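You operate a simulated robot arm through the tools that you are given. There is no shell and no other tool. Be economical: measure what you need, move in short steps, check, and stop when the job is done.

The job below is to be done with a simulated two-armed robot. You get a single attempt, and the scene is never put back.

## Task
Wipe up the spill on the top of the yellow-marked table with the blue cloth and put it back.

It is judged by the outcome, as a careful person would: the job done as asked, and still so three seconds after it is handed in. It fails if anything else is knocked over, pushed out of place, dropped, spilled or broken. Flat cloth is picked up by pressing the open fingertips on it (5 to 10 N) and closing them slowly along it; thin cloth reads only 2 to 8 mm in the jaws.

## Robot
Two 7-joint arms with two-finger parallel grippers on one trunk, on a base that drives. Base frame: it is fixed to the floor where the robot stands at the start and does not move with it; the origin is under the middle of the robot, x ahead of it, y to its left, z up. Lengths are in m, angles in degrees, forces in N, time in s.
The left shoulder is at the start at [0.07, 0.163, 1.145], the right one opposite. Payload 3.43 kg a hand.
Tool frame (each hand has its own): the origin (TCP) lies between the finger pads and is the grasp point; the fingertips stand 0.034 m ahead of it; z points along the fingers, y is the line along which they close. The gripper opens to 0.128 m. The fingers are 0.024 m wide and 0.012 m thick; the gripper's body (0.048 by 0.13 m) begins 0.096 m behind the TCP.
Orientation is that of the tool frame in the base frame, as a unit quaternion [w, x, y, z]. With the fingers straight down and closing along the base's y, the tool's x points along the base's -x, its y along +y and its z along -z.

## Interface
- The arms move only by the tool arm_command. It takes "left_increments", "right_increments" or both (then of equal length, played together; a hand with none holds still); each is one flat list of numbers, 7 for each row, row after row: the shift along the tool's x, y, z in units of 300 mm (1.0 is 300 mm), then the turn, a rotation vector about the tool's x, y, z in units of 120 degrees (1.0 is 120 degrees), then the finger opening in m, from 0 to 0.128. In form: [x, y, z, ax, ay, az, hand, x, y, z, ax, ay, az, hand, ...]. A call has 1 to 20 rows; each row is the pose to reach, as a shift and turn from the pose commanded when the call began, along the tool's axes at that moment. A call with a number of a shift or a turn outside -1 to 1 is refused whole. Each row takes 0.2 s and may step no farther than 0.05 m and 8.6 degrees from the row before; otherwise, or with a gripper value out of range, the whole call is refused. A pose out of reach is approached as far as the arm can. The call stops where the force on the tool passes 40 N (or 10 N more than at its start, if that is more) or the arm is blocked; 0.2 s more then pass. The fingers move at their own pace (about 0.153 m/s each) and stop on an object; they squeeze with about 29 N. The grip force told is the motor's: it shows also when the fingers shut on nothing. Time passes only in rows, and 0.2 s behind the last, so rows that repeat a pose let the fingers close. It gives the time, the measured TCP pose, the force on the tool (base axes), the opening and the grip force at its end, in the units of the frame above (readings bear some noise).
- Cameras (640 x 400 px; columns grow to the right, rows downward): "scene" is now at [0.1288, -0.0216, 1.3584]; the picture's right is [-0.27, -0.96, 0.00], its down [-0.68, 0.19, -0.71] and it looks along [0.68, -0.19, -0.71] (base axes); focal length 293 px, centre (320, 200). "left" rides on the left gripper at [0.076, 0.011, -0.16] in its tool frame; the picture's right is [-0.15, 0.99, 0.00], its down [-0.88, -0.13, -0.46] and it looks along [-0.45, -0.07, 0.89] (tool axes); focal length 234 px, centre (320, 200). "right" rides on the right gripper at [0.076, -0.011, -0.16] in its tool frame; the picture's right is [0.15, 0.99, 0.00], its down [-0.88, 0.13, -0.46] and it looks along [-0.45, 0.07, 0.89] (tool axes); focal length 234 px, centre (320, 200). There is no depth. A picture from a camera that has moved, and an enlarged one, comes with that camera's place and axes in the base frame and with its lens.
- capture(camera): a new picture of that camera. The clock stands still meanwhile.
- slide_trunk(by): slides the trunk up (or, below 0, down) by that many m; the arms and the scene camera ride with it, the base frame stays. It gives what a move gives, with no picture.
- roll_base(legs): drives the robot by 1 to 6 legs, each [ahead, left, turn to the left] in m, m and degrees, along the robot's own axes; the way and the turn of a leg run together, so that a leg with both is an arc; at most 1.5 m and 180 degrees a leg. The arms and the cameras ride along, it lands a little off, and it stops where it bumps. It gives what a move gives.
- head_to(pan, tilt): turns the head with the scene camera to pan (to the left, within 86 degrees either way) and tilt (down, from -29 to 69), counted from straight ahead of the robot. It gives what a move gives.
- zoom(camera, box): a new picture of the part [left, top, right, bottom] of that camera's present view, enlarged. The clock stands still meanwhile.
- finish_job(): hands the job in; it is judged then, once.

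Work in short steps. Places have to be worked out from the pictures, the camera data and where the tool is seen: move nearer, look again, correct. Check each grasp and each placing, and mend what went wrong. You have 120 turns and 92 pictures in all, those below and enlarged ones among them. Open the grippers and draw the arms clear of the work before you hand the job in, unless the task says otherwise; then end with one line.

The tools are called as name(argument=value, ...) on one line, values as JSON. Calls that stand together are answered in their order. arm_command: Moves the arms, as the interface text tells. Its arguments: {"type":"object","properties":{"left_increments":{"type":"array","items":{"type":"number"}},"right_increments":{"type":"array","items":{"type":"number"}}},"required":[]} The other tools are called the same way: slide_trunk (by) slides the trunk up or down; roll_base (legs) drives the base; head_to (pan, tilt) turns the head that bears the scene camera; capture (camera) takes a picture; zoom (camera, box) takes an enlarged picture of a part of a camera's view; finish_job () hands the job in.

At the start:

```text
clock: 0.0
left_tcp_pos: [0.6621, 0.0466, 0.9764]
left_tcp_rot: [0.0, 0.0, 1.0, 0.001]
left_ft_force: [0.2, 0.5, 0.0]
left_opening: 0.1279
left_finger_force: 0.0
right_tcp_pos: [0.4543, -0.3925, 1.0499]
right_tcp_rot: [0.0, 0.0, 1.0, 0.0]
right_ft_force: [-1.1, 0.3, 0.4]
right_opening: 0.1281
right_finger_force: 0.1
trunk travel left (down, up): [-0.625, 0.315]
robot x, y, heading: [0.0002, -0.0004, -0.1]
head pan, tilt: [-15.8, 44.9]
```

scene: 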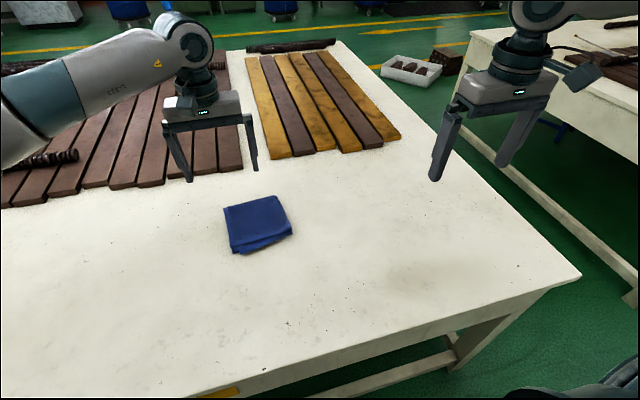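
right: 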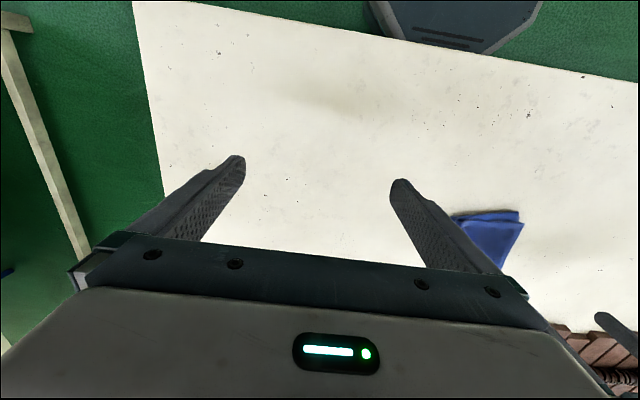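
left: 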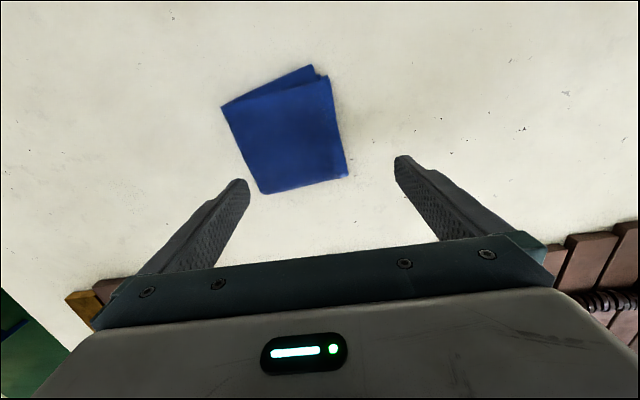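

I see the blue cloth on the near table, but no obvious spill yet. I'll look straight down the near edge and to the right table.

head_to(pan=0, tilt=65)

capture(camera="scene")

head_to(pan=-60, tilt=35)

capture(camera="scene")

head_to(pan=50, tilt=35)

capture(camera="scene")

```text
clock: 0.8
left_tcp_pos: [0.6608, 0.0456, 0.9763]
left_tcp_rot: [0.0, -0.001, 1.0, 0.0]
left_ft_force: [0.5, -0.6, -0.1]
left_opening: 0.1282
left_finger_force: 0.0
right_tcp_pos: [0.4558, -0.3934, 1.0497]
right_tcp_rot: [0.0, 0.0, 1.0, 0.0]
right_ft_force: [-0.3, 0.7, -0.2]
right_opening: 0.128
right_finger_force: 0.0
trunk travel left (down, up): [-0.625, 0.315]
robot x, y, heading: [-0.0014, -0.0021, 0.2]
head pan, tilt: [0.0, 65.0]
```

```text
88 pictures are left
camera scene: at [0.1112, 0.0004, 1.3332], right [0.0, -1.0, 0.0], down [-0.91, 0.0, -0.42], along [0.42, 0.0, -0.91], focal length 293 px, centre (320, 200)
```

scene: 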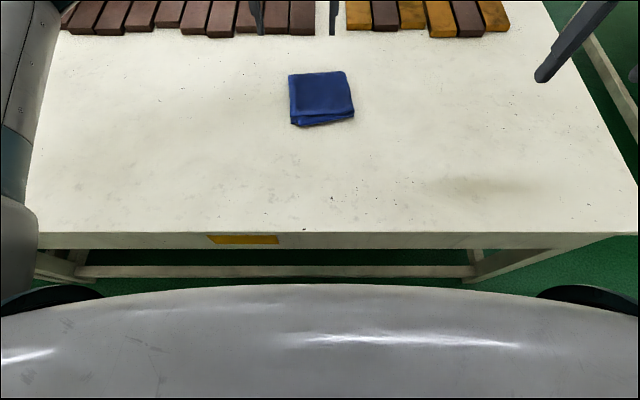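

```text
clock: 2.1
left_tcp_pos: [0.6605, 0.0454, 0.9755]
left_tcp_rot: [0.0, 0.0, 1.0, 0.0]
left_ft_force: [0.6, 0.1, 0.6]
left_opening: 0.1281
left_finger_force: 0.0
right_tcp_pos: [0.4547, -0.3924, 1.0495]
right_tcp_rot: [0.001, 0.0, 1.0, 0.0]
right_ft_force: [-0.7, 0.4, -0.6]
right_opening: 0.1281
right_finger_force: 0.1
trunk travel left (down, up): [-0.625, 0.315]
robot x, y, heading: [0.0018, -0.0004, 0.2]
head pan, tilt: [-60.0, 35.0]
```

```text
87 pictures are left
camera scene: at [0.0945, -0.0757, 1.373], right [-0.87, -0.5, 0.0], down [-0.29, 0.5, -0.82], along [0.41, -0.71, -0.57], focal length 293 px, centre (320, 200)
```

scene: 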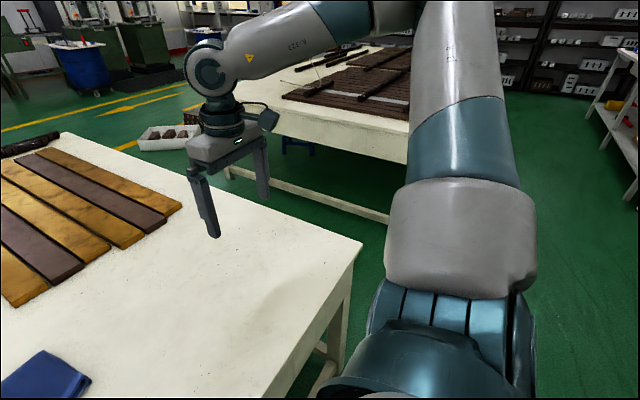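

```text
clock: 4.0
left_tcp_pos: [0.6609, 0.0467, 0.9757]
left_tcp_rot: [-0.001, 0.0, 1.0, 0.0]
left_ft_force: [-0.4, 0.2, 0.5]
left_opening: 0.1281
left_finger_force: 0.1
right_tcp_pos: [0.4547, -0.3934, 1.0496]
right_tcp_rot: [0.0, -0.001, 1.0, 0.0]
right_ft_force: [0.3, -0.1, 0.7]
right_opening: 0.1278
right_finger_force: 0.0
trunk travel left (down, up): [-0.625, 0.315]
robot x, y, heading: [-0.001, 0.0041, 0.1]
head pan, tilt: [50.0, 35.0]
```

```text
86 pictures are left
camera scene: at [0.1071, 0.0679, 1.373], right [0.77, -0.64, 0.0], down [-0.37, -0.44, -0.82], along [0.53, 0.63, -0.57], focal length 293 px, centre (320, 200)
```

scene: 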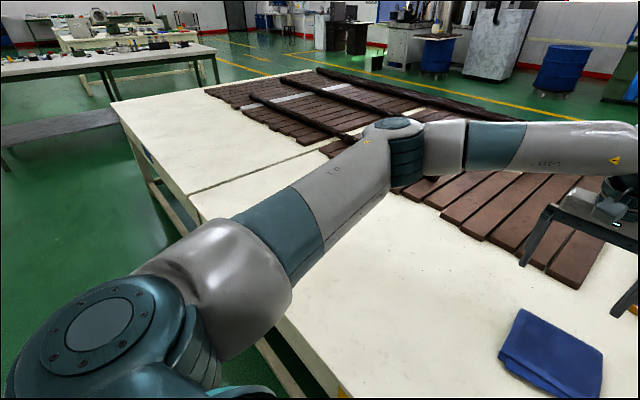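

The yellow tape is on the front edge of the near table; a faint brownish smear shows at its right-front area. I'll zoom on it.

head_to(pan=-10, tilt=60)

zoom(camera="scene", box=[320, 50, 640, 250])

zoom(camera="scene", box=[0, 50, 320, 250])

zoom(camera="right", box=[120, 0, 640, 325])

```text
clock: 5.3
left_tcp_pos: [0.6609, 0.0467, 0.9768]
left_tcp_rot: [0.0, 0.001, 1.0, 0.0]
left_ft_force: [-0.1, -0.3, 0.6]
left_opening: 0.1281
left_finger_force: 0.1
right_tcp_pos: [0.4554, -0.3941, 1.0502]
right_tcp_rot: [0.0, 0.0, 1.0, 0.0]
right_ft_force: [-0.2, 0.0, 0.2]
right_opening: 0.1283
right_finger_force: 0.0
trunk travel left (down, up): [-0.625, 0.315]
robot x, y, heading: [0.0023, 0.0011, 0.1]
head pan, tilt: [-10.0, 60.0]
```

```text
2.00 times, centred on (480, 150) of scene
camera zoom: at [0.1161, -0.011, 1.3387], right [-0.17, -0.98, 0.0], down [-0.85, 0.15, -0.5], along [0.49, -0.09, -0.87], focal length 586 px, centre (0, 300)
```

zoom: 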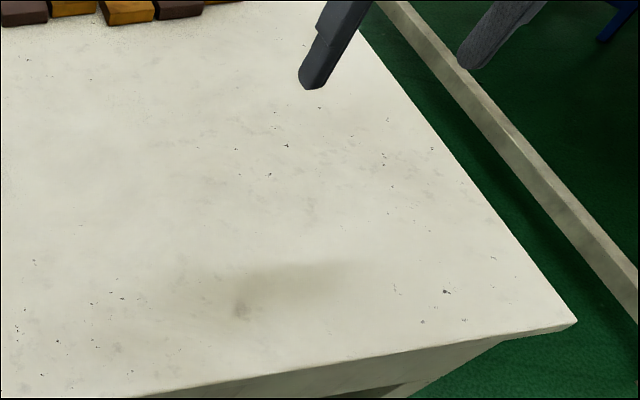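

```text
2.00 times, centred on (160, 150) of scene
camera zoom: at [0.1161, -0.011, 1.3387], right [-0.17, -0.98, 0.0], down [-0.85, 0.15, -0.5], along [0.49, -0.09, -0.87], focal length 586 px, centre (640, 300)
```

zoom: 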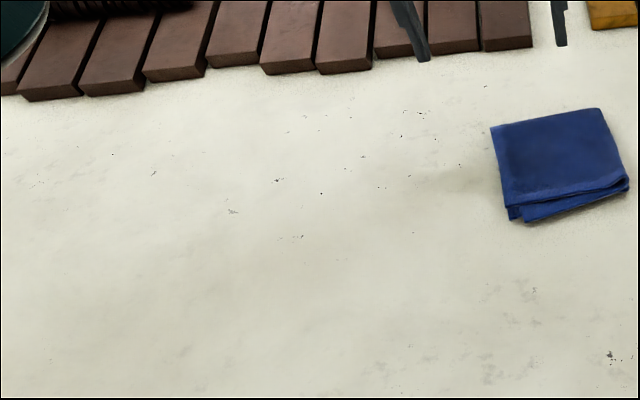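

```text
1.23 times, centred on (380, 162) of right
camera zoom: at [0.3781, -0.4044, 1.21], right [-0.15, 0.99, 0.0], down [0.88, 0.13, 0.46], along [0.45, 0.07, -0.89], focal length 288 px, centre (246, 246)
```

zoom: 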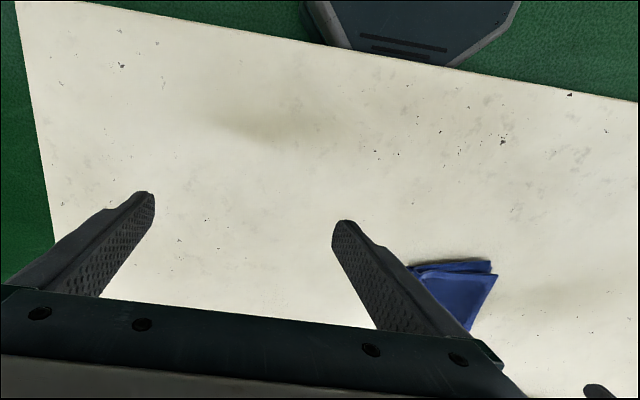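

The faint patch could be the spill or mere texture, so I'll survey the rest of the table top before deciding.

head_to(pan=40, tilt=60)

capture(camera="scene")

head_to(pan=5, tilt=30)

capture(camera="scene")

```text
clock: 6.5
left_tcp_pos: [0.6597, 0.0471, 0.9766]
left_tcp_rot: [0.0, -0.001, 1.0, 0.0]
left_ft_force: [0.6, 0.2, 0.2]
left_opening: 0.1282
left_finger_force: 0.0
right_tcp_pos: [0.4556, -0.3931, 1.0491]
right_tcp_rot: [0.001, 0.0, 1.0, 0.0]
right_ft_force: [0.7, -0.2, 0.4]
right_opening: 0.1279
right_finger_force: 0.0
trunk travel left (down, up): [-0.625, 0.315]
robot x, y, heading: [0.0024, -0.0001, -0.1]
head pan, tilt: [40.0, 60.0]
```

```text
82 pictures are left
camera scene: at [0.1015, 0.0433, 1.3387], right [0.64, -0.77, 0.0], down [-0.66, -0.56, -0.5], along [0.38, 0.32, -0.87], focal length 293 px, centre (320, 200)
```

scene: 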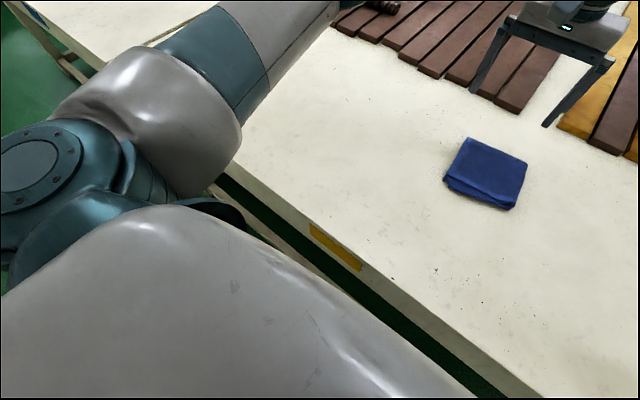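

```text
clock: 7.5
left_tcp_pos: [0.6612, 0.0464, 0.9764]
left_tcp_rot: [0.0, 0.0, 1.0, 0.0]
left_ft_force: [1.4, -0.2, -0.3]
left_opening: 0.128
left_finger_force: 0.0
right_tcp_pos: [0.4547, -0.3935, 1.0498]
right_tcp_rot: [0.0, 0.0, 1.0, 0.001]
right_ft_force: [0.3, -0.4, 0.0]
right_opening: 0.128
right_finger_force: 0.0
trunk travel left (down, up): [-0.625, 0.315]
robot x, y, heading: [-0.003, 0.0017, -0.1]
head pan, tilt: [5.0, 30.0]
```

```text
81 pictures are left
camera scene: at [0.1405, 0.0085, 1.3807], right [0.09, -1.0, 0.0], down [-0.5, -0.04, -0.87], along [0.86, 0.08, -0.5], focal length 293 px, centre (320, 200)
```

scene: 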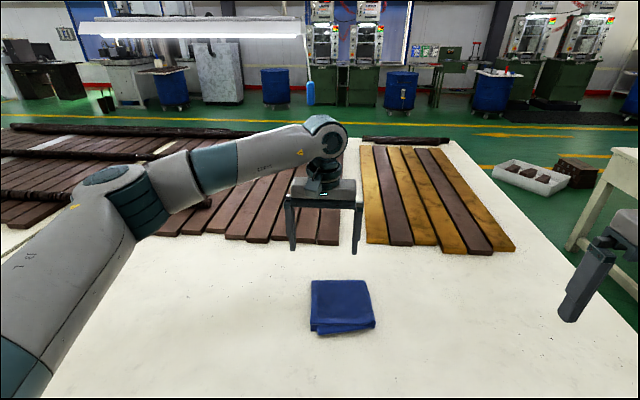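

The patch lies right beneath the right hand, so it may be just a shadow. I'll shift both hands outward 0.15 m and see whether the shading moves.

arm_command(right_increments=[0, -0.15, 0, 0, 0, 0, 0.128, 0, -0.3, 0, 0, 0, 0, 0.128, 0, -0.45, 0, 0, 0, 0, 0.128, 0, -0.5, 0, 0, 0, 0, 0.128], left_increments=[0, 0.15, 0, 0, 0, 0, 0.128, 0, 0.3, 0, 0, 0, 0, 0.128, 0, 0.45, 0, 0, 0, 0, 0.128, 0, 0.5, 0, 0, 0, 0, 0.128])

head_to(pan=-10, tilt=60)

zoom(camera="scene", box=[320, 50, 640, 250])

zoom(camera="scene", box=[0, 50, 320, 250])

capture(camera="left")

```text
clock: 8.5
left_tcp_pos: [0.6608, 0.1952, 0.9766]
left_tcp_rot: [0.0, 0.0, 1.0, 0.0]
left_ft_force: [0.2, 0.2, -0.1]
left_opening: 0.128
left_finger_force: 0.1
right_tcp_pos: [0.4549, -0.5442, 1.0493]
right_tcp_rot: [0.0, 0.0, 1.0, 0.0]
right_ft_force: [0.4, 0.0, 0.0]
right_opening: 0.128
right_finger_force: 0.0
trunk travel left (down, up): [-0.625, 0.315]
robot x, y, heading: [0.0019, -0.0002, -0.0]
head pan, tilt: [5.0, 30.0]
```

```text
clock: 9.4
left_tcp_pos: [0.6609, 0.1963, 0.9757]
left_tcp_rot: [-0.001, -0.001, 1.0, -0.001]
left_ft_force: [-0.1, 0.1, 0.6]
left_opening: 0.1278
left_finger_force: 0.0
right_tcp_pos: [0.4536, -0.5443, 1.0494]
right_tcp_rot: [0.0, -0.001, 1.0, 0.0]
right_ft_force: [0.3, 0.1, 0.2]
right_opening: 0.1279
right_finger_force: 0.0
trunk travel left (down, up): [-0.625, 0.315]
robot x, y, heading: [-0.0015, 0.0018, -0.0]
head pan, tilt: [-10.0, 60.0]
```

```text
2.00 times, centred on (480, 150) of scene
camera zoom: at [0.1161, -0.011, 1.3388], right [-0.17, -0.98, 0.0], down [-0.85, 0.15, -0.5], along [0.49, -0.09, -0.87], focal length 586 px, centre (0, 300)
```

zoom: 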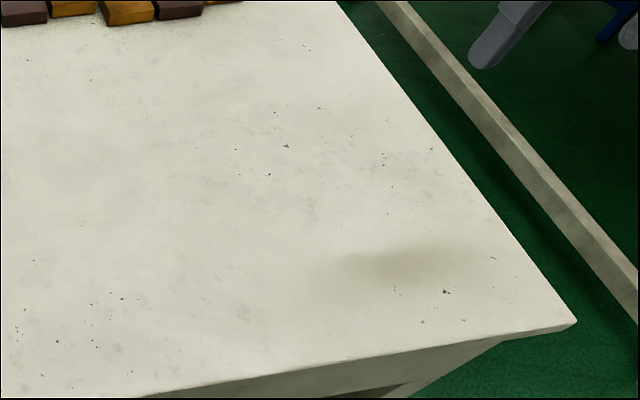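

```text
2.00 times, centred on (160, 150) of scene
camera zoom: at [0.1161, -0.011, 1.3388], right [-0.17, -0.98, 0.0], down [-0.85, 0.15, -0.5], along [0.49, -0.09, -0.87], focal length 586 px, centre (640, 300)
```

zoom: 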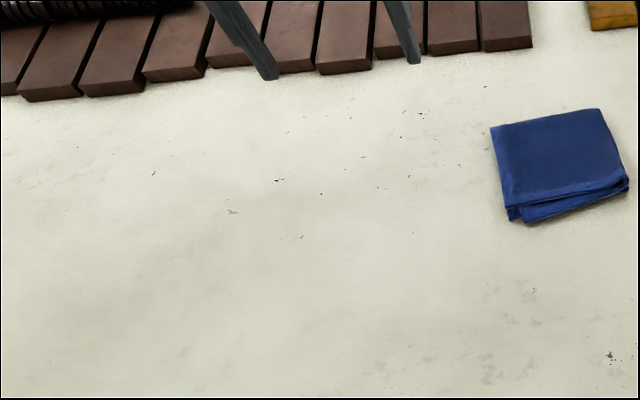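

```text
78 pictures are left
camera left: at [0.5841, 0.2073, 1.1364], right [0.15, 0.99, 0.0], down [0.88, -0.13, 0.46], along [0.45, -0.07, -0.89], focal length 234 px, centre (320, 200)
```

left: 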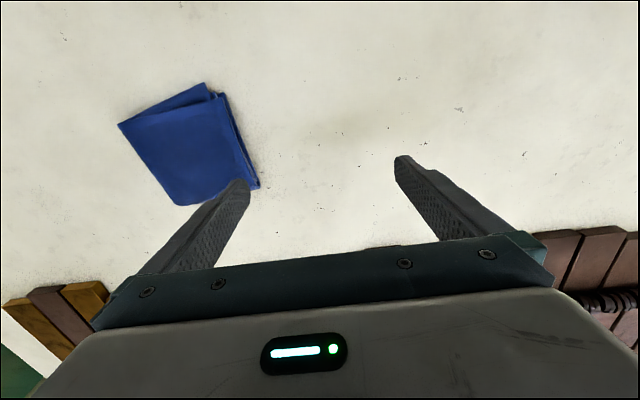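

The shading moved with the hand, so it was a shadow and there's no spill there. I'll search farther left and right for the spill and for other table marks.

head_to(pan=86, tilt=25)

capture(camera="scene")

head_to(pan=-86, tilt=25)

capture(camera="scene")

head_to(pan=45, tilt=40)

capture(camera="scene")

```text
clock: 11.2
left_tcp_pos: [0.6611, 0.1976, 0.9762]
left_tcp_rot: [0.0, 0.001, 1.0, 0.001]
left_ft_force: [0.2, 0.3, 0.2]
left_opening: 0.1285
left_finger_force: 0.1
right_tcp_pos: [0.4538, -0.5446, 1.0504]
right_tcp_rot: [0.0, -0.001, 1.0, 0.0]
right_ft_force: [0.0, 0.2, -0.5]
right_opening: 0.128
right_finger_force: 0.0
trunk travel left (down, up): [-0.625, 0.315]
robot x, y, heading: [-0.0003, -0.002, 0.1]
head pan, tilt: [85.9, 25.0]
```

```text
77 pictures are left
camera scene: at [0.057, 0.0924, 1.3888], right [1.0, -0.07, 0.0], down [-0.03, -0.42, -0.91], along [0.06, 0.9, -0.42], focal length 293 px, centre (320, 200)
```

scene: 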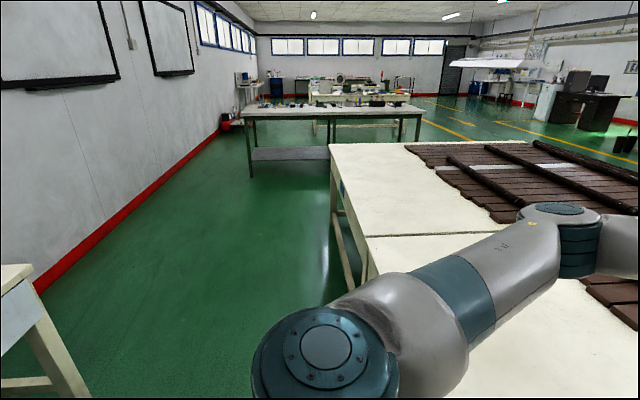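

```text
clock: 13.8
left_tcp_pos: [0.6595, 0.1965, 0.9748]
left_tcp_rot: [0.0, 0.0, 1.0, 0.0]
left_ft_force: [-1.3, -0.5, 0.6]
left_opening: 0.128
left_finger_force: 0.0
right_tcp_pos: [0.4541, -0.5448, 1.049]
right_tcp_rot: [0.001, 0.001, 1.0, 0.0]
right_ft_force: [0.5, 0.6, 0.1]
right_opening: 0.1278
right_finger_force: 0.1
trunk travel left (down, up): [-0.625, 0.315]
robot x, y, heading: [-0.002, -0.0001, 0.2]
head pan, tilt: [-85.9, 25.0]
```

```text
76 pictures are left
camera scene: at [0.057, -0.0914, 1.3888], right [-1.0, -0.07, 0.0], down [-0.03, 0.42, -0.91], along [0.06, -0.9, -0.42], focal length 293 px, centre (320, 200)
```

scene: 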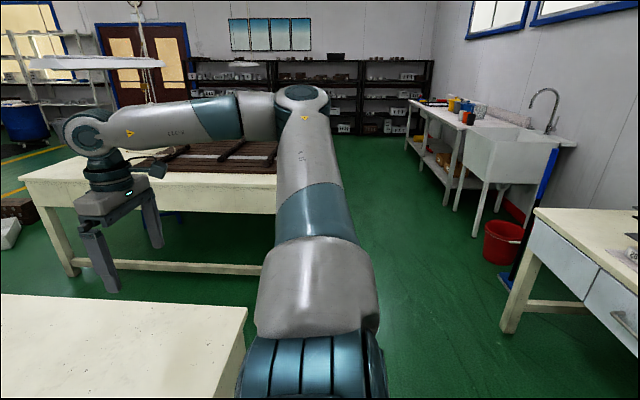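

```text
clock: 15.9
left_tcp_pos: [0.6611, 0.1961, 0.9755]
left_tcp_rot: [0.0, 0.0, 1.0, 0.0]
left_ft_force: [-0.2, -0.1, 0.1]
left_opening: 0.1281
left_finger_force: 0.0
right_tcp_pos: [0.4548, -0.5439, 1.0496]
right_tcp_rot: [0.001, 0.0, 1.0, 0.0]
right_ft_force: [0.2, -1.0, -0.2]
right_opening: 0.128
right_finger_force: 0.0
trunk travel left (down, up): [-0.625, 0.315]
robot x, y, heading: [0.0044, 0.0052, 0.2]
head pan, tilt: [45.0, 40.0]
```

```text
75 pictures are left
camera scene: at [0.1106, 0.0606, 1.3654], right [0.71, -0.71, 0.0], down [-0.45, -0.45, -0.77], along [0.54, 0.54, -0.64], focal length 293 px, centre (320, 200)
```

scene: 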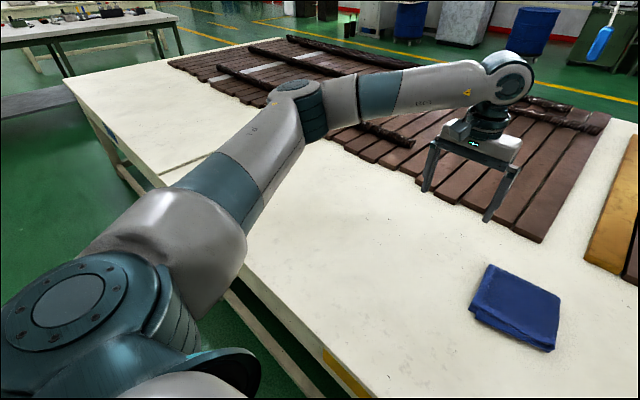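

No spill yet, and part of the table's left end is hidden by the left arm. I'll swing the left hand over there to look with its camera.

arm_command(left_increments=[0.05, 0.15, 0, 0, 0, 0, 0.128, 0.1, 0.3, 0, 0, 0, 0, 0.128, 0.15, 0.45, 0, 0, 0, 0, 0.128, 0.2, 0.6, 0, 0, 0, 0, 0.128, 0.25, 0.75, 0, 0, 0, 0, 0.128, 0.3, 0.9, 0, 0, 0, 0, 0.128, 0.3, 1.0, 0, 0, 0, 0, 0.128])

capture(camera="left")

capture(camera="scene")

```text
clock: 17.5
left_tcp_pos: [0.57, 0.496, 0.9754]
left_tcp_rot: [-0.001, 0.0, 1.0, 0.0]
left_ft_force: [0.5, 0.7, -0.2]
left_opening: 0.1281
left_finger_force: 0.1
right_tcp_pos: [0.4546, -0.5438, 1.0494]
right_tcp_rot: [0.001, 0.001, 1.0, -0.001]
right_ft_force: [0.4, 0.6, 0.4]
right_opening: 0.128
right_finger_force: 0.0
trunk travel left (down, up): [-0.625, 0.315]
robot x, y, heading: [0.0014, -0.0015, -0.1]
head pan, tilt: [45.0, 40.0]
```

```text
74 pictures are left
camera left: at [0.4934, 0.5074, 1.1371], right [0.15, 0.99, 0.0], down [0.88, -0.13, 0.45], along [0.45, -0.07, -0.89], focal length 234 px, centre (320, 200)
```

left: 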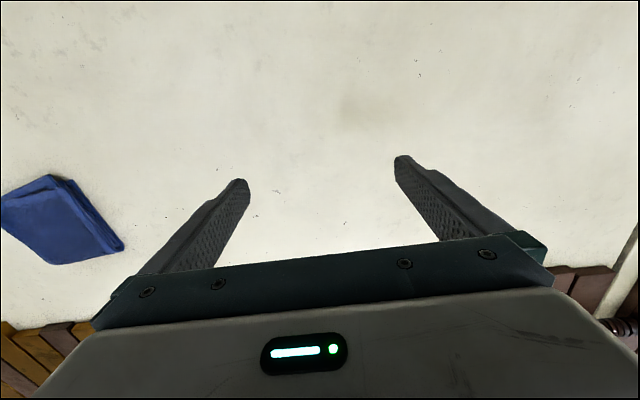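

```text
73 pictures are left
camera scene: at [0.1108, 0.061, 1.3654], right [0.71, -0.71, 0.0], down [-0.45, -0.45, -0.77], along [0.54, 0.54, -0.64], focal length 293 px, centre (320, 200)
```

scene: 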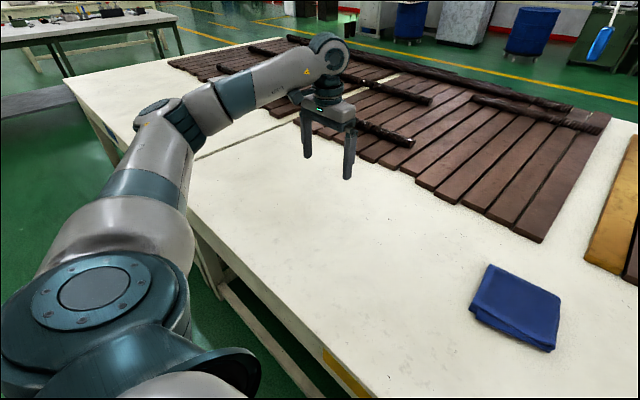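

This table's front looks clean throughout, so I'll look at the table on the right next.

head_to(pan=-50, tilt=15)

capture(camera="scene")

zoom(camera="scene", box=[160, 100, 480, 300])

```text
clock: 19.2
left_tcp_pos: [0.5698, 0.4955, 0.9777]
left_tcp_rot: [-0.001, 0.0, 1.0, 0.001]
left_ft_force: [-0.1, -0.2, -0.8]
left_opening: 0.128
left_finger_force: 0.0
right_tcp_pos: [0.4532, -0.5442, 1.0497]
right_tcp_rot: [0.0, 0.0, 1.0, 0.0]
right_ft_force: [0.4, -0.4, -0.4]
right_opening: 0.1282
right_finger_force: 0.1
trunk travel left (down, up): [-0.625, 0.315]
robot x, y, heading: [0.0016, 0.0002, 0.0]
head pan, tilt: [-50.0, 15.0]
```

```text
72 pictures are left
camera scene: at [0.1104, -0.0709, 1.405], right [-0.77, -0.64, 0.0], down [-0.17, 0.2, -0.97], along [0.62, -0.74, -0.26], focal length 293 px, centre (320, 200)
```

scene: 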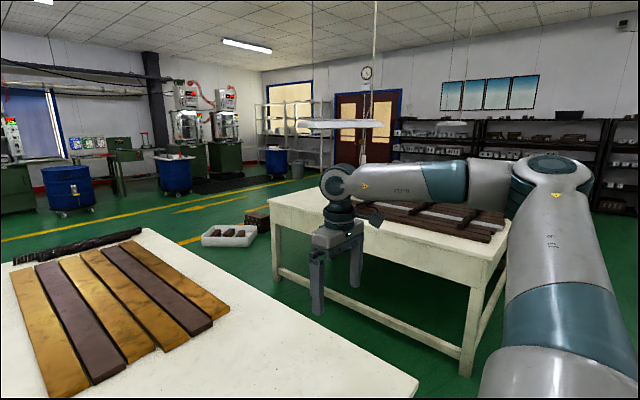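

```text
2.00 times, centred on (320, 200) of scene
camera zoom: at [0.1104, -0.0709, 1.405], right [-0.77, -0.64, 0.0], down [-0.17, 0.2, -0.97], along [0.62, -0.74, -0.26], focal length 586 px, centre (320, 200)
```

zoom: 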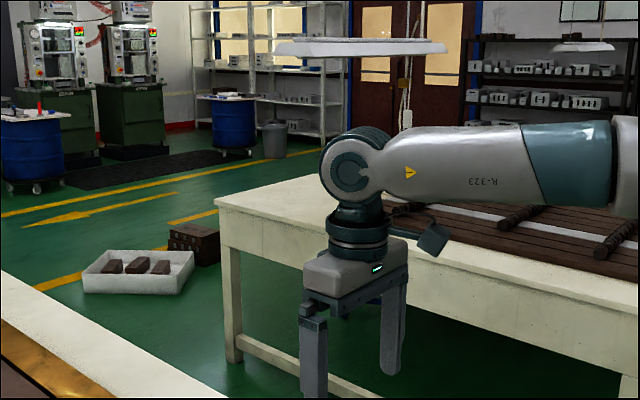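

No mark on the right table. I need to see behind, so I'll back off slightly and turn left.

roll_base(legs=[[-0.12, 0, 0], [0, 0, 60]])

head_to(pan=80, tilt=25)

capture(camera="scene")

head_to(pan=30, tilt=25)

capture(camera="scene")

```text
clock: 23.1
left_tcp_pos: [-0.2522, 0.7432, 0.9763]
left_tcp_rot: [0.0, -0.492, 0.871, 0.001]
left_ft_force: [-0.5, -0.4, -0.7]
left_opening: 0.1279
left_finger_force: 0.1
right_tcp_pos: [0.58, 0.1114, 1.0494]
right_tcp_rot: [0.001, -0.493, 0.87, 0.0]
right_ft_force: [0.4, 0.7, 0.1]
right_opening: 0.1279
right_finger_force: 0.1
trunk travel left (down, up): [-0.625, 0.315]
robot x, y, heading: [-0.1236, 0.0012, 59.1]
head pan, tilt: [-50.0, 15.0]
```

```text
clock: 25.2
left_tcp_pos: [-0.2519, 0.7436, 0.9776]
left_tcp_rot: [0.0, -0.493, 0.87, 0.0]
left_ft_force: [0.2, 0.7, 0.9]
left_opening: 0.1282
left_finger_force: 0.0
right_tcp_pos: [0.5802, 0.1101, 1.0492]
right_tcp_rot: [0.0, -0.492, 0.87, 0.0]
right_ft_force: [-0.6, 0.2, 0.6]
right_opening: 0.1282
right_finger_force: 0.1
trunk travel left (down, up): [-0.625, 0.315]
robot x, y, heading: [-0.1204, 0.0042, 59.1]
head pan, tilt: [80.0, 25.0]
```

```text
70 pictures are left
camera scene: at [-0.1633, 0.1041, 1.3888], right [0.66, 0.76, 0.0], down [0.32, -0.28, -0.91], along [-0.68, 0.59, -0.42], focal length 293 px, centre (320, 200)
```

scene: 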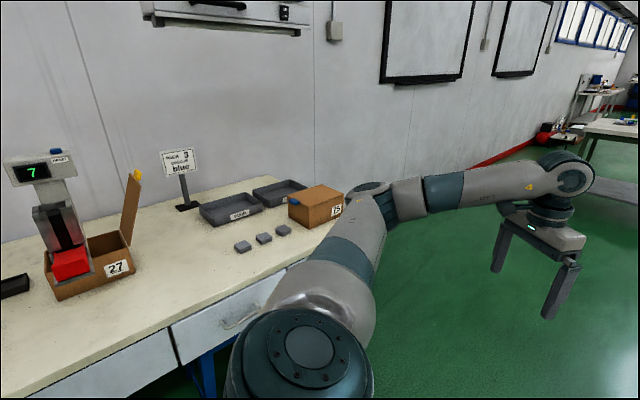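

```text
clock: 26.3
left_tcp_pos: [-0.2525, 0.7434, 0.9766]
left_tcp_rot: [0.0, -0.494, 0.869, 0.0]
left_ft_force: [-0.1, -0.1, 0.1]
left_opening: 0.128
left_finger_force: 0.0
right_tcp_pos: [0.5802, 0.1094, 1.0496]
right_tcp_rot: [0.0, -0.493, 0.87, 0.0]
right_ft_force: [-0.1, 0.8, -1.6]
right_opening: 0.1279
right_finger_force: 0.1
trunk travel left (down, up): [-0.625, 0.315]
robot x, y, heading: [-0.1218, -0.0003, 59.1]
head pan, tilt: [30.0, 25.0]
```

```text
69 pictures are left
camera scene: at [-0.0923, 0.1358, 1.3888], right [1.0, -0.01, 0.0], down [-0.01, -0.42, -0.91], along [0.01, 0.91, -0.42], focal length 293 px, centre (320, 200)
```

scene: 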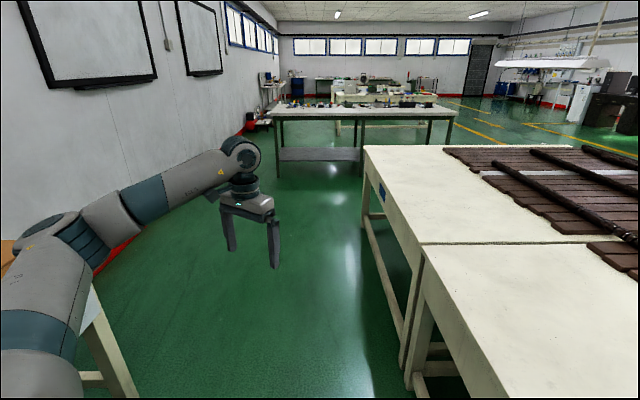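

Behind on the left is a bench with boxes, no spill. I'll inspect the visible tops closer here, then turn the other way.

zoom(camera="scene", box=[360, 140, 640, 400])

head_to(pan=-20, tilt=35)

capture(camera="scene")

roll_base(legs=[[0, 0, -115]])

head_to(pan=-80, tilt=25)

capture(camera="scene")

head_to(pan=-20, tilt=25)

capture(camera="scene")

```text
1.54 times, centred on (500, 270) of scene
camera zoom: at [-0.0923, 0.1358, 1.3888], right [1.0, -0.01, 0.0], down [-0.01, -0.42, -0.91], along [0.01, 0.91, -0.42], focal length 450 px, centre (43, 92)
```

zoom: 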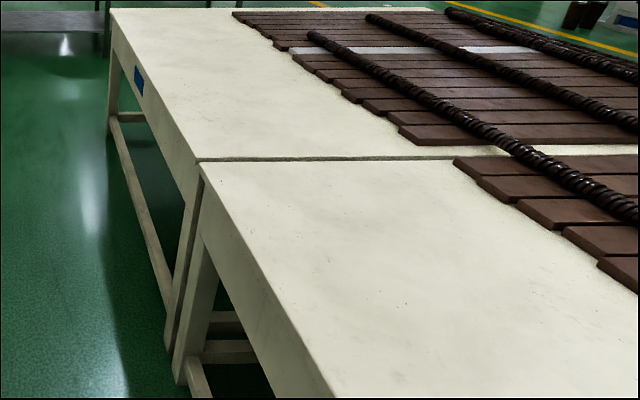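

```text
clock: 27.5
left_tcp_pos: [-0.2521, 0.7431, 0.9766]
left_tcp_rot: [0.0, -0.493, 0.87, 0.0]
left_ft_force: [-0.2, 0.5, -0.6]
left_opening: 0.128
left_finger_force: 0.1
right_tcp_pos: [0.58, 0.1099, 1.0488]
right_tcp_rot: [0.0, -0.493, 0.87, 0.0]
right_ft_force: [0.3, -0.3, -0.2]
right_opening: 0.1279
right_finger_force: 0.1
trunk travel left (down, up): [-0.625, 0.315]
robot x, y, heading: [-0.1172, -0.0013, 59.0]
head pan, tilt: [-20.0, 35.0]
```

```text
67 pictures are left
camera scene: at [-0.0254, 0.0993, 1.373], right [0.63, -0.78, 0.0], down [-0.44, -0.36, -0.82], along [0.64, 0.52, -0.57], focal length 293 px, centre (320, 200)
```

scene: 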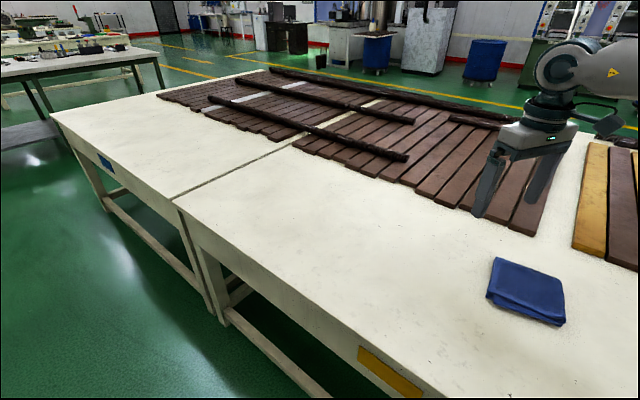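

```text
clock: 32.7
left_tcp_pos: [0.6086, -0.1975, 0.9758]
left_tcp_rot: [-0.001, 0.471, 0.882, 0.0]
left_ft_force: [0.0, 0.1, -1.0]
left_opening: 0.1279
left_finger_force: 0.0
right_tcp_pos: [-0.319, -0.6797, 1.0502]
right_tcp_rot: [0.0, 0.471, 0.882, 0.0]
right_ft_force: [-0.7, 0.0, -1.1]
right_opening: 0.1279
right_finger_force: 0.1
trunk travel left (down, up): [-0.625, 0.315]
robot x, y, heading: [-0.1226, 0.001, -56.2]
head pan, tilt: [-20.0, 35.0]
```

```text
clock: 34.0
left_tcp_pos: [0.6084, -0.1983, 0.9757]
left_tcp_rot: [0.001, 0.471, 0.882, 0.001]
left_ft_force: [0.3, -0.5, 0.9]
left_opening: 0.128
left_finger_force: 0.0
right_tcp_pos: [-0.3182, -0.6793, 1.0496]
right_tcp_rot: [0.0, 0.471, 0.882, 0.0]
right_ft_force: [0.4, -0.6, 0.2]
right_opening: 0.1281
right_finger_force: 0.1
trunk travel left (down, up): [-0.625, 0.315]
robot x, y, heading: [-0.1202, -0.0034, -56.2]
head pan, tilt: [-80.0, 25.0]
```

```text
66 pictures are left
camera scene: at [-0.158, -0.105, 1.3888], right [-0.69, 0.72, 0.0], down [0.3, 0.29, -0.91], along [-0.65, -0.63, -0.42], focal length 293 px, centre (320, 200)
```

scene: 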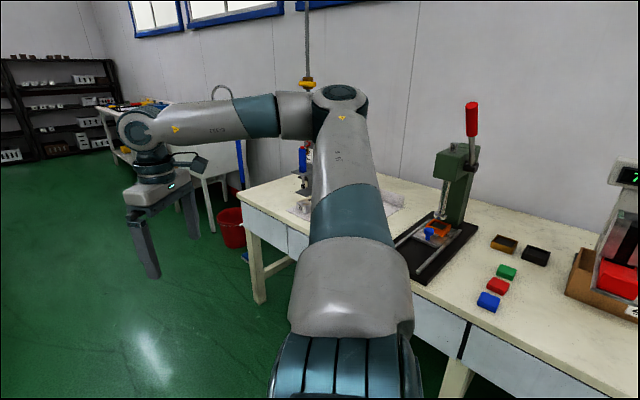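

```text
clock: 35.3
left_tcp_pos: [0.6096, -0.1988, 0.976]
left_tcp_rot: [0.0, 0.471, 0.882, 0.0]
left_ft_force: [0.4, 0.0, -0.1]
left_opening: 0.1279
left_finger_force: 0.0
right_tcp_pos: [-0.3187, -0.6807, 1.0494]
right_tcp_rot: [0.0, 0.472, 0.882, 0.0]
right_ft_force: [0.3, 1.1, 0.5]
right_opening: 0.128
right_finger_force: 0.0
trunk travel left (down, up): [-0.625, 0.315]
robot x, y, heading: [-0.1198, 0.0003, -56.2]
head pan, tilt: [-20.0, 25.0]
```

```text
65 pictures are left
camera scene: at [-0.0696, -0.1307, 1.3888], right [-0.97, -0.24, 0.0], down [-0.1, 0.41, -0.91], along [0.22, -0.88, -0.42], focal length 293 px, centre (320, 200)
```

scene: 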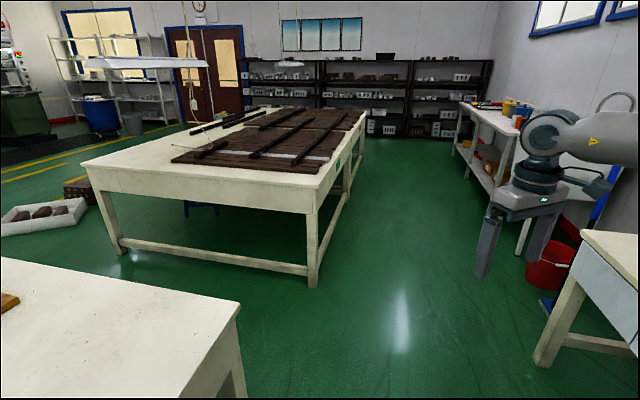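

The right table bears a green mark, so the near table (yellow tape) is the one. I'll return to it, raise the trunk and look over to its far side behind the planks.

roll_base(legs=[[0, 0, 56.2], [0.12, 0, 0]])

slide_trunk(by=0.3)

head_to(pan=-5, tilt=38)

capture(camera="scene")

zoom(camera="scene", box=[200, 40, 440, 190])

```text
clock: 39.0
left_tcp_pos: [0.5704, 0.4926, 0.9767]
left_tcp_rot: [0.0, 0.002, 1.0, 0.0]
left_ft_force: [1.0, -0.3, -0.5]
left_opening: 0.128
left_finger_force: 0.0
right_tcp_pos: [0.452, -0.546, 1.0487]
right_tcp_rot: [0.0, 0.002, 1.0, 0.0]
right_ft_force: [0.5, -0.4, -0.5]
right_opening: 0.1278
right_finger_force: 0.1
trunk travel left (down, up): [-0.625, 0.315]
robot x, y, heading: [-0.0009, 0.0009, -0.0]
head pan, tilt: [-20.0, 25.0]
```

```text
clock: 42.0
left_tcp_pos: [0.5702, 0.4929, 1.2767]
left_tcp_rot: [0.0, 0.001, 1.0, 0.0]
left_ft_force: [0.0, -0.1, -0.8]
left_opening: 0.1281
left_finger_force: 0.2
right_tcp_pos: [0.4515, -0.5452, 1.3497]
right_tcp_rot: [0.0, 0.002, 1.0, 0.0]
right_ft_force: [-0.2, -0.1, -0.6]
right_opening: 0.128
right_finger_force: 0.0
trunk travel left (down, up): [-0.925, 0.015]
robot x, y, heading: [-0.0025, 0.0014, -0.1]
head pan, tilt: [-20.0, 25.0]
```

```text
clock: 42.8
left_tcp_pos: [0.5705, 0.4931, 1.2773]
left_tcp_rot: [0.0, 0.001, 1.0, -0.001]
left_ft_force: [-1.3, 0.2, 0.4]
left_opening: 0.128
left_finger_force: 0.1
right_tcp_pos: [0.4512, -0.5452, 1.3485]
right_tcp_rot: [0.0, 0.001, 1.0, 0.0]
right_ft_force: [-0.1, 0.1, 0.6]
right_opening: 0.1279
right_finger_force: 0.1
trunk travel left (down, up): [-0.925, 0.015]
robot x, y, heading: [-0.0004, 0.0008, -0.3]
head pan, tilt: [-5.0, 38.0]
```

```text
64 pictures are left
camera scene: at [0.1356, -0.0077, 1.6685], right [-0.09, -1.0, 0.0], down [-0.61, 0.06, -0.79], along [0.79, -0.07, -0.62], focal length 293 px, centre (320, 200)
```

scene: 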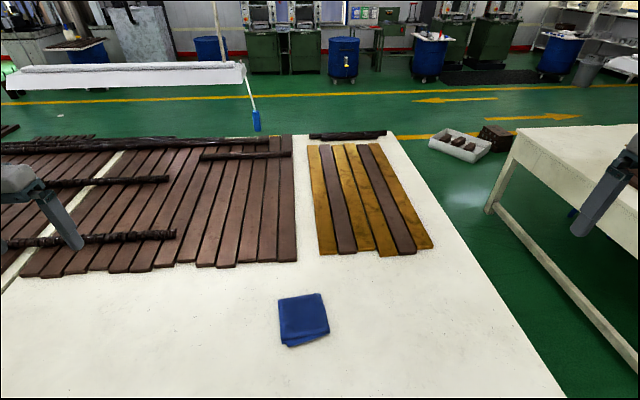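

```text
2.67 times, centred on (320, 115) of scene
camera zoom: at [0.1356, -0.0077, 1.6685], right [-0.09, -1.0, 0.0], down [-0.61, 0.06, -0.79], along [0.79, -0.07, -0.62], focal length 781 px, centre (320, 427)
```

zoom: 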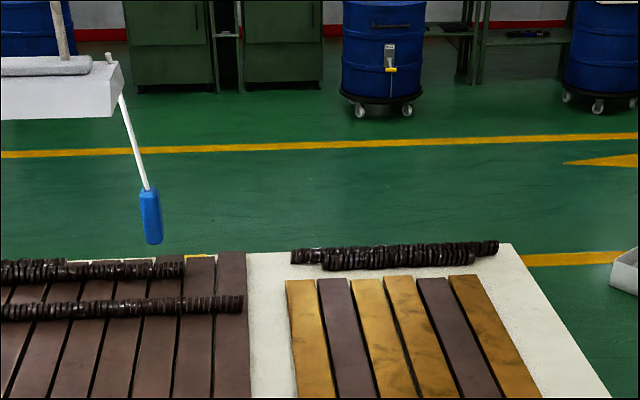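

Still nothing visible; I'll look straight down from this height and zoom into the open front area for a faint wet patch.

head_to(pan=0, tilt=66)

zoom(camera="scene", box=[320, 20, 560, 170])

zoom(camera="scene", box=[80, 20, 320, 170])

capture(camera="scene")

```text
clock: 43.8
left_tcp_pos: [0.5704, 0.4932, 1.2764]
left_tcp_rot: [0.0, 0.002, 1.0, 0.0]
left_ft_force: [-0.3, 0.1, 0.0]
left_opening: 0.128
left_finger_force: 0.0
right_tcp_pos: [0.4518, -0.5455, 1.349]
right_tcp_rot: [0.0, 0.002, 1.0, 0.0]
right_ft_force: [0.1, -0.1, 0.2]
right_opening: 0.1282
right_finger_force: 0.0
trunk travel left (down, up): [-0.925, 0.015]
robot x, y, heading: [0.0008, -0.0012, -0.3]
head pan, tilt: [0.0, 66.0]
```

```text
2.67 times, centred on (440, 95) of scene
camera zoom: at [0.109, -0.0001, 1.6321], right [0.0, -1.0, 0.0], down [-0.91, 0.0, -0.41], along [0.41, 0.0, -0.91], focal length 781 px, centre (0, 480)
```

zoom: 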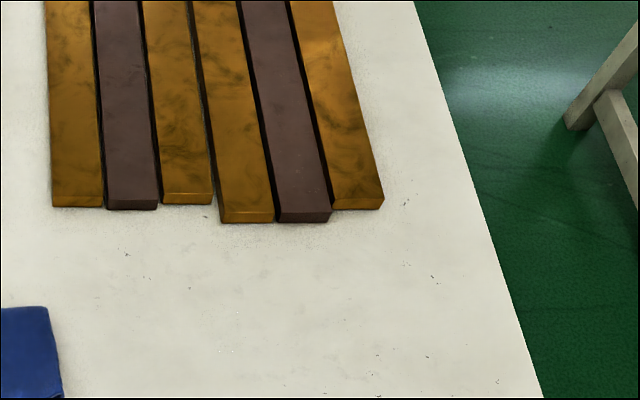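

```text
2.67 times, centred on (200, 95) of scene
camera zoom: at [0.109, -0.0001, 1.6321], right [0.0, -1.0, 0.0], down [-0.91, 0.0, -0.41], along [0.41, 0.0, -0.91], focal length 781 px, centre (640, 480)
```

zoom: 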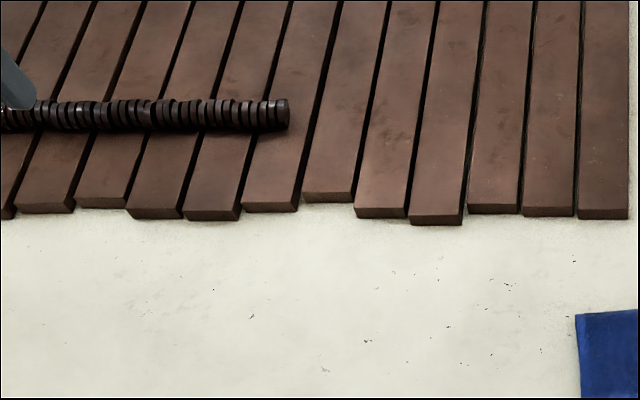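

```text
60 pictures are left
camera scene: at [0.109, -0.0001, 1.6321], right [0.0, -1.0, 0.0], down [-0.91, 0.0, -0.41], along [0.41, 0.0, -0.91], focal length 293 px, centre (320, 200)
```

scene: 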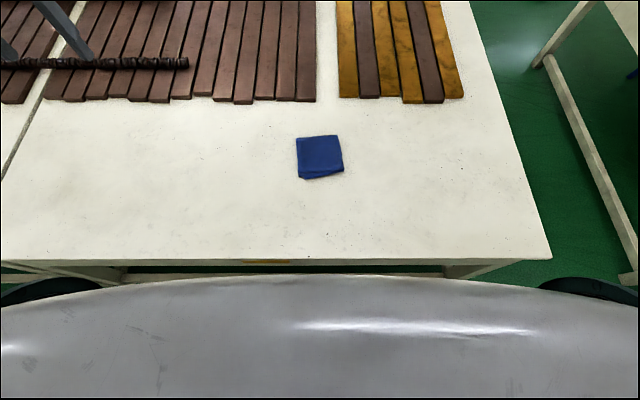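

No spill is discernible. I'll check the mark on the right pair of tables and their tops from this higher view.

head_to(pan=-75, tilt=25)

capture(camera="scene")

head_to(pan=75, tilt=25)

capture(camera="scene")

```text
clock: 45.2
left_tcp_pos: [0.5701, 0.4939, 1.2772]
left_tcp_rot: [0.0, 0.002, 1.0, 0.0]
left_ft_force: [-1.2, 0.3, 0.5]
left_opening: 0.128
left_finger_force: 0.1
right_tcp_pos: [0.4522, -0.5452, 1.3498]
right_tcp_rot: [0.0, 0.001, 1.0, 0.001]
right_ft_force: [-0.2, -0.5, 0.3]
right_opening: 0.1282
right_finger_force: 0.1
trunk travel left (down, up): [-0.925, 0.015]
robot x, y, heading: [0.0019, -0.0015, -0.4]
head pan, tilt: [-75.0, 25.0]
```

```text
59 pictures are left
camera scene: at [0.0732, -0.089, 1.6887], right [-0.97, -0.26, 0.0], down [-0.11, 0.41, -0.91], along [0.23, -0.88, -0.42], focal length 293 px, centre (320, 200)
```

scene: 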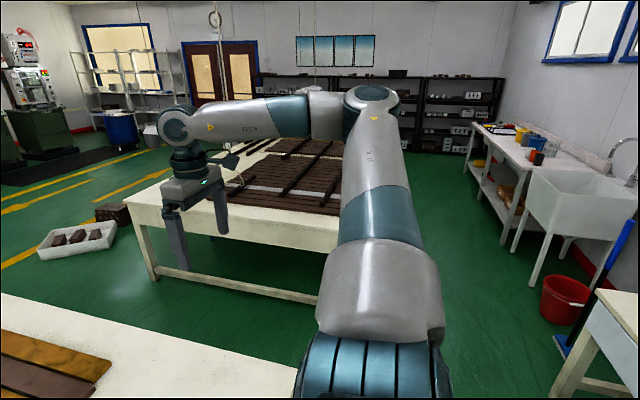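

```text
clock: 47.6
left_tcp_pos: [0.5705, 0.4934, 1.2759]
left_tcp_rot: [0.001, 0.001, 1.0, 0.0]
left_ft_force: [1.0, 0.2, 0.1]
left_opening: 0.1281
left_finger_force: 0.1
right_tcp_pos: [0.4524, -0.5454, 1.3498]
right_tcp_rot: [0.001, 0.002, 1.0, 0.001]
right_ft_force: [0.3, -0.2, -0.3]
right_opening: 0.1282
right_finger_force: 0.0
trunk travel left (down, up): [-0.925, 0.015]
robot x, y, heading: [-0.0021, -0.001, -0.2]
head pan, tilt: [75.0, 25.0]
```

```text
58 pictures are left
camera scene: at [0.0738, 0.089, 1.6888], right [0.96, -0.26, 0.0], down [-0.11, -0.41, -0.91], along [0.24, 0.87, -0.42], focal length 293 px, centre (320, 200)
```

scene: 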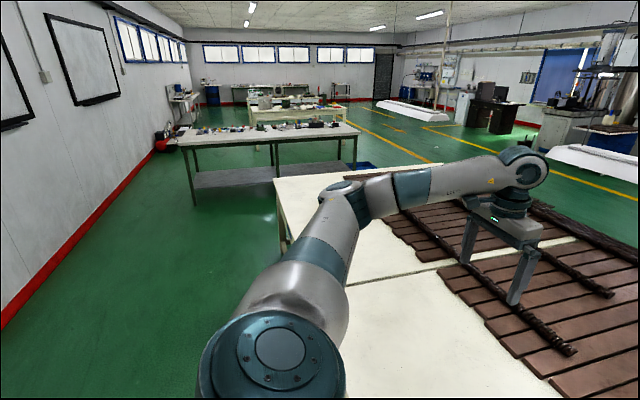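

Before touching anything, I'll seek a clear liquid by its reflections: lower the trunk and tip both hands so their cameras look along the table at a low angle.

slide_trunk(by=-0.3)

arm_command(left_increments=[0, 0, 0, 0, -0.0667, 0, 0.128, 0, 0, 0, 0, -0.133, 0, 0.128, 0, 0, 0, 0, -0.2, 0, 0.128, 0, 0, 0, 0, -0.267, 0, 0.128, 0, 0, 0, 0, -0.3, 0, 0.128], right_increments=[0, 0.1, 0, 0, -0.0667, 0, 0.128, 0, 0.2, 0, 0, -0.133, 0, 0.128, 0, 0.3, 0, 0, -0.2, 0, 0.128, 0, 0.4, 0, 0, -0.267, 0, 0.128, 0, 0.5, 0, 0, -0.3, 0, 0.128])

capture(camera="left")

capture(camera="right")

```text
clock: 50.6
left_tcp_pos: [0.5699, 0.4929, 0.9763]
left_tcp_rot: [0.0, 0.001, 1.0, -0.001]
left_ft_force: [-0.2, 0.1, 0.1]
left_opening: 0.1279
left_finger_force: 0.1
right_tcp_pos: [0.4521, -0.5458, 1.0503]
right_tcp_rot: [0.0, 0.003, 1.0, -0.001]
right_ft_force: [-0.5, 0.6, 0.1]
right_opening: 0.1279
right_finger_force: 0.0
trunk travel left (down, up): [-0.625, 0.315]
robot x, y, heading: [0.0009, -0.0024, -0.2]
head pan, tilt: [75.0, 25.0]
```

```text
clock: 51.8
left_tcp_pos: [0.5701, 0.4944, 0.9765]
left_tcp_rot: [0.31, 0.001, 0.951, -0.002]
left_ft_force: [-0.2, 1.0, 0.4]
left_opening: 0.1279
left_finger_force: 0.0
right_tcp_pos: [0.4576, -0.3965, 1.0526]
right_tcp_rot: [0.309, 0.001, 0.951, 0.0]
right_ft_force: [-0.9, 0.1, 0.9]
right_opening: 0.128
right_finger_force: 0.1
right hand out of reach, approached as far as the arm can: row 5
trunk travel left (down, up): [-0.625, 0.315]
robot x, y, heading: [-0.0002, -0.003, -0.2]
head pan, tilt: [75.0, 25.0]
```

```text
57 pictures are left
camera left: at [0.4151, 0.5066, 1.0613], right [0.12, 0.99, 0.08], down [0.44, -0.13, 0.89], along [0.89, -0.07, -0.45], focal length 234 px, centre (320, 200)
```

left: 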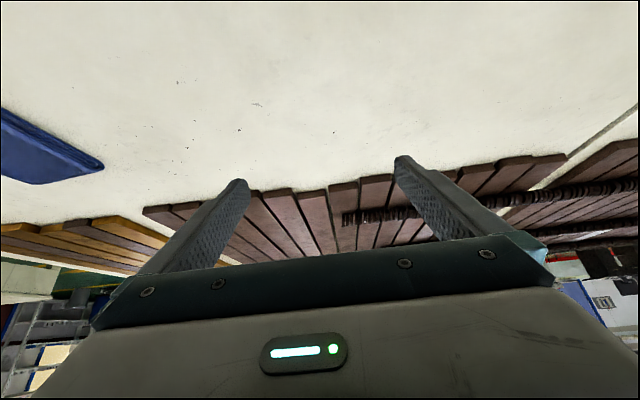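

```text
56 pictures are left
camera right: at [0.3013, -0.4074, 1.1383], right [-0.12, 0.99, -0.09], down [0.44, 0.13, 0.89], along [0.89, 0.06, -0.46], focal length 234 px, centre (320, 200)
```

right: 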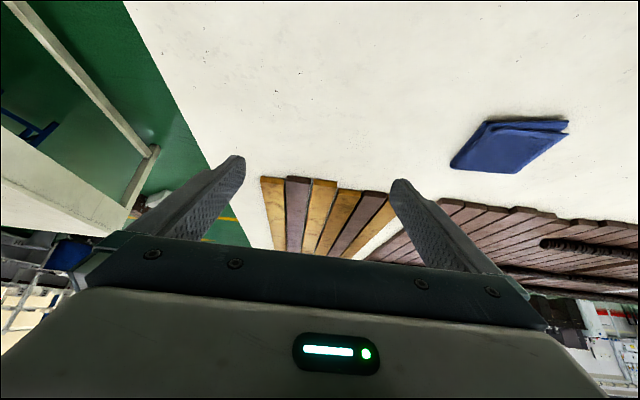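

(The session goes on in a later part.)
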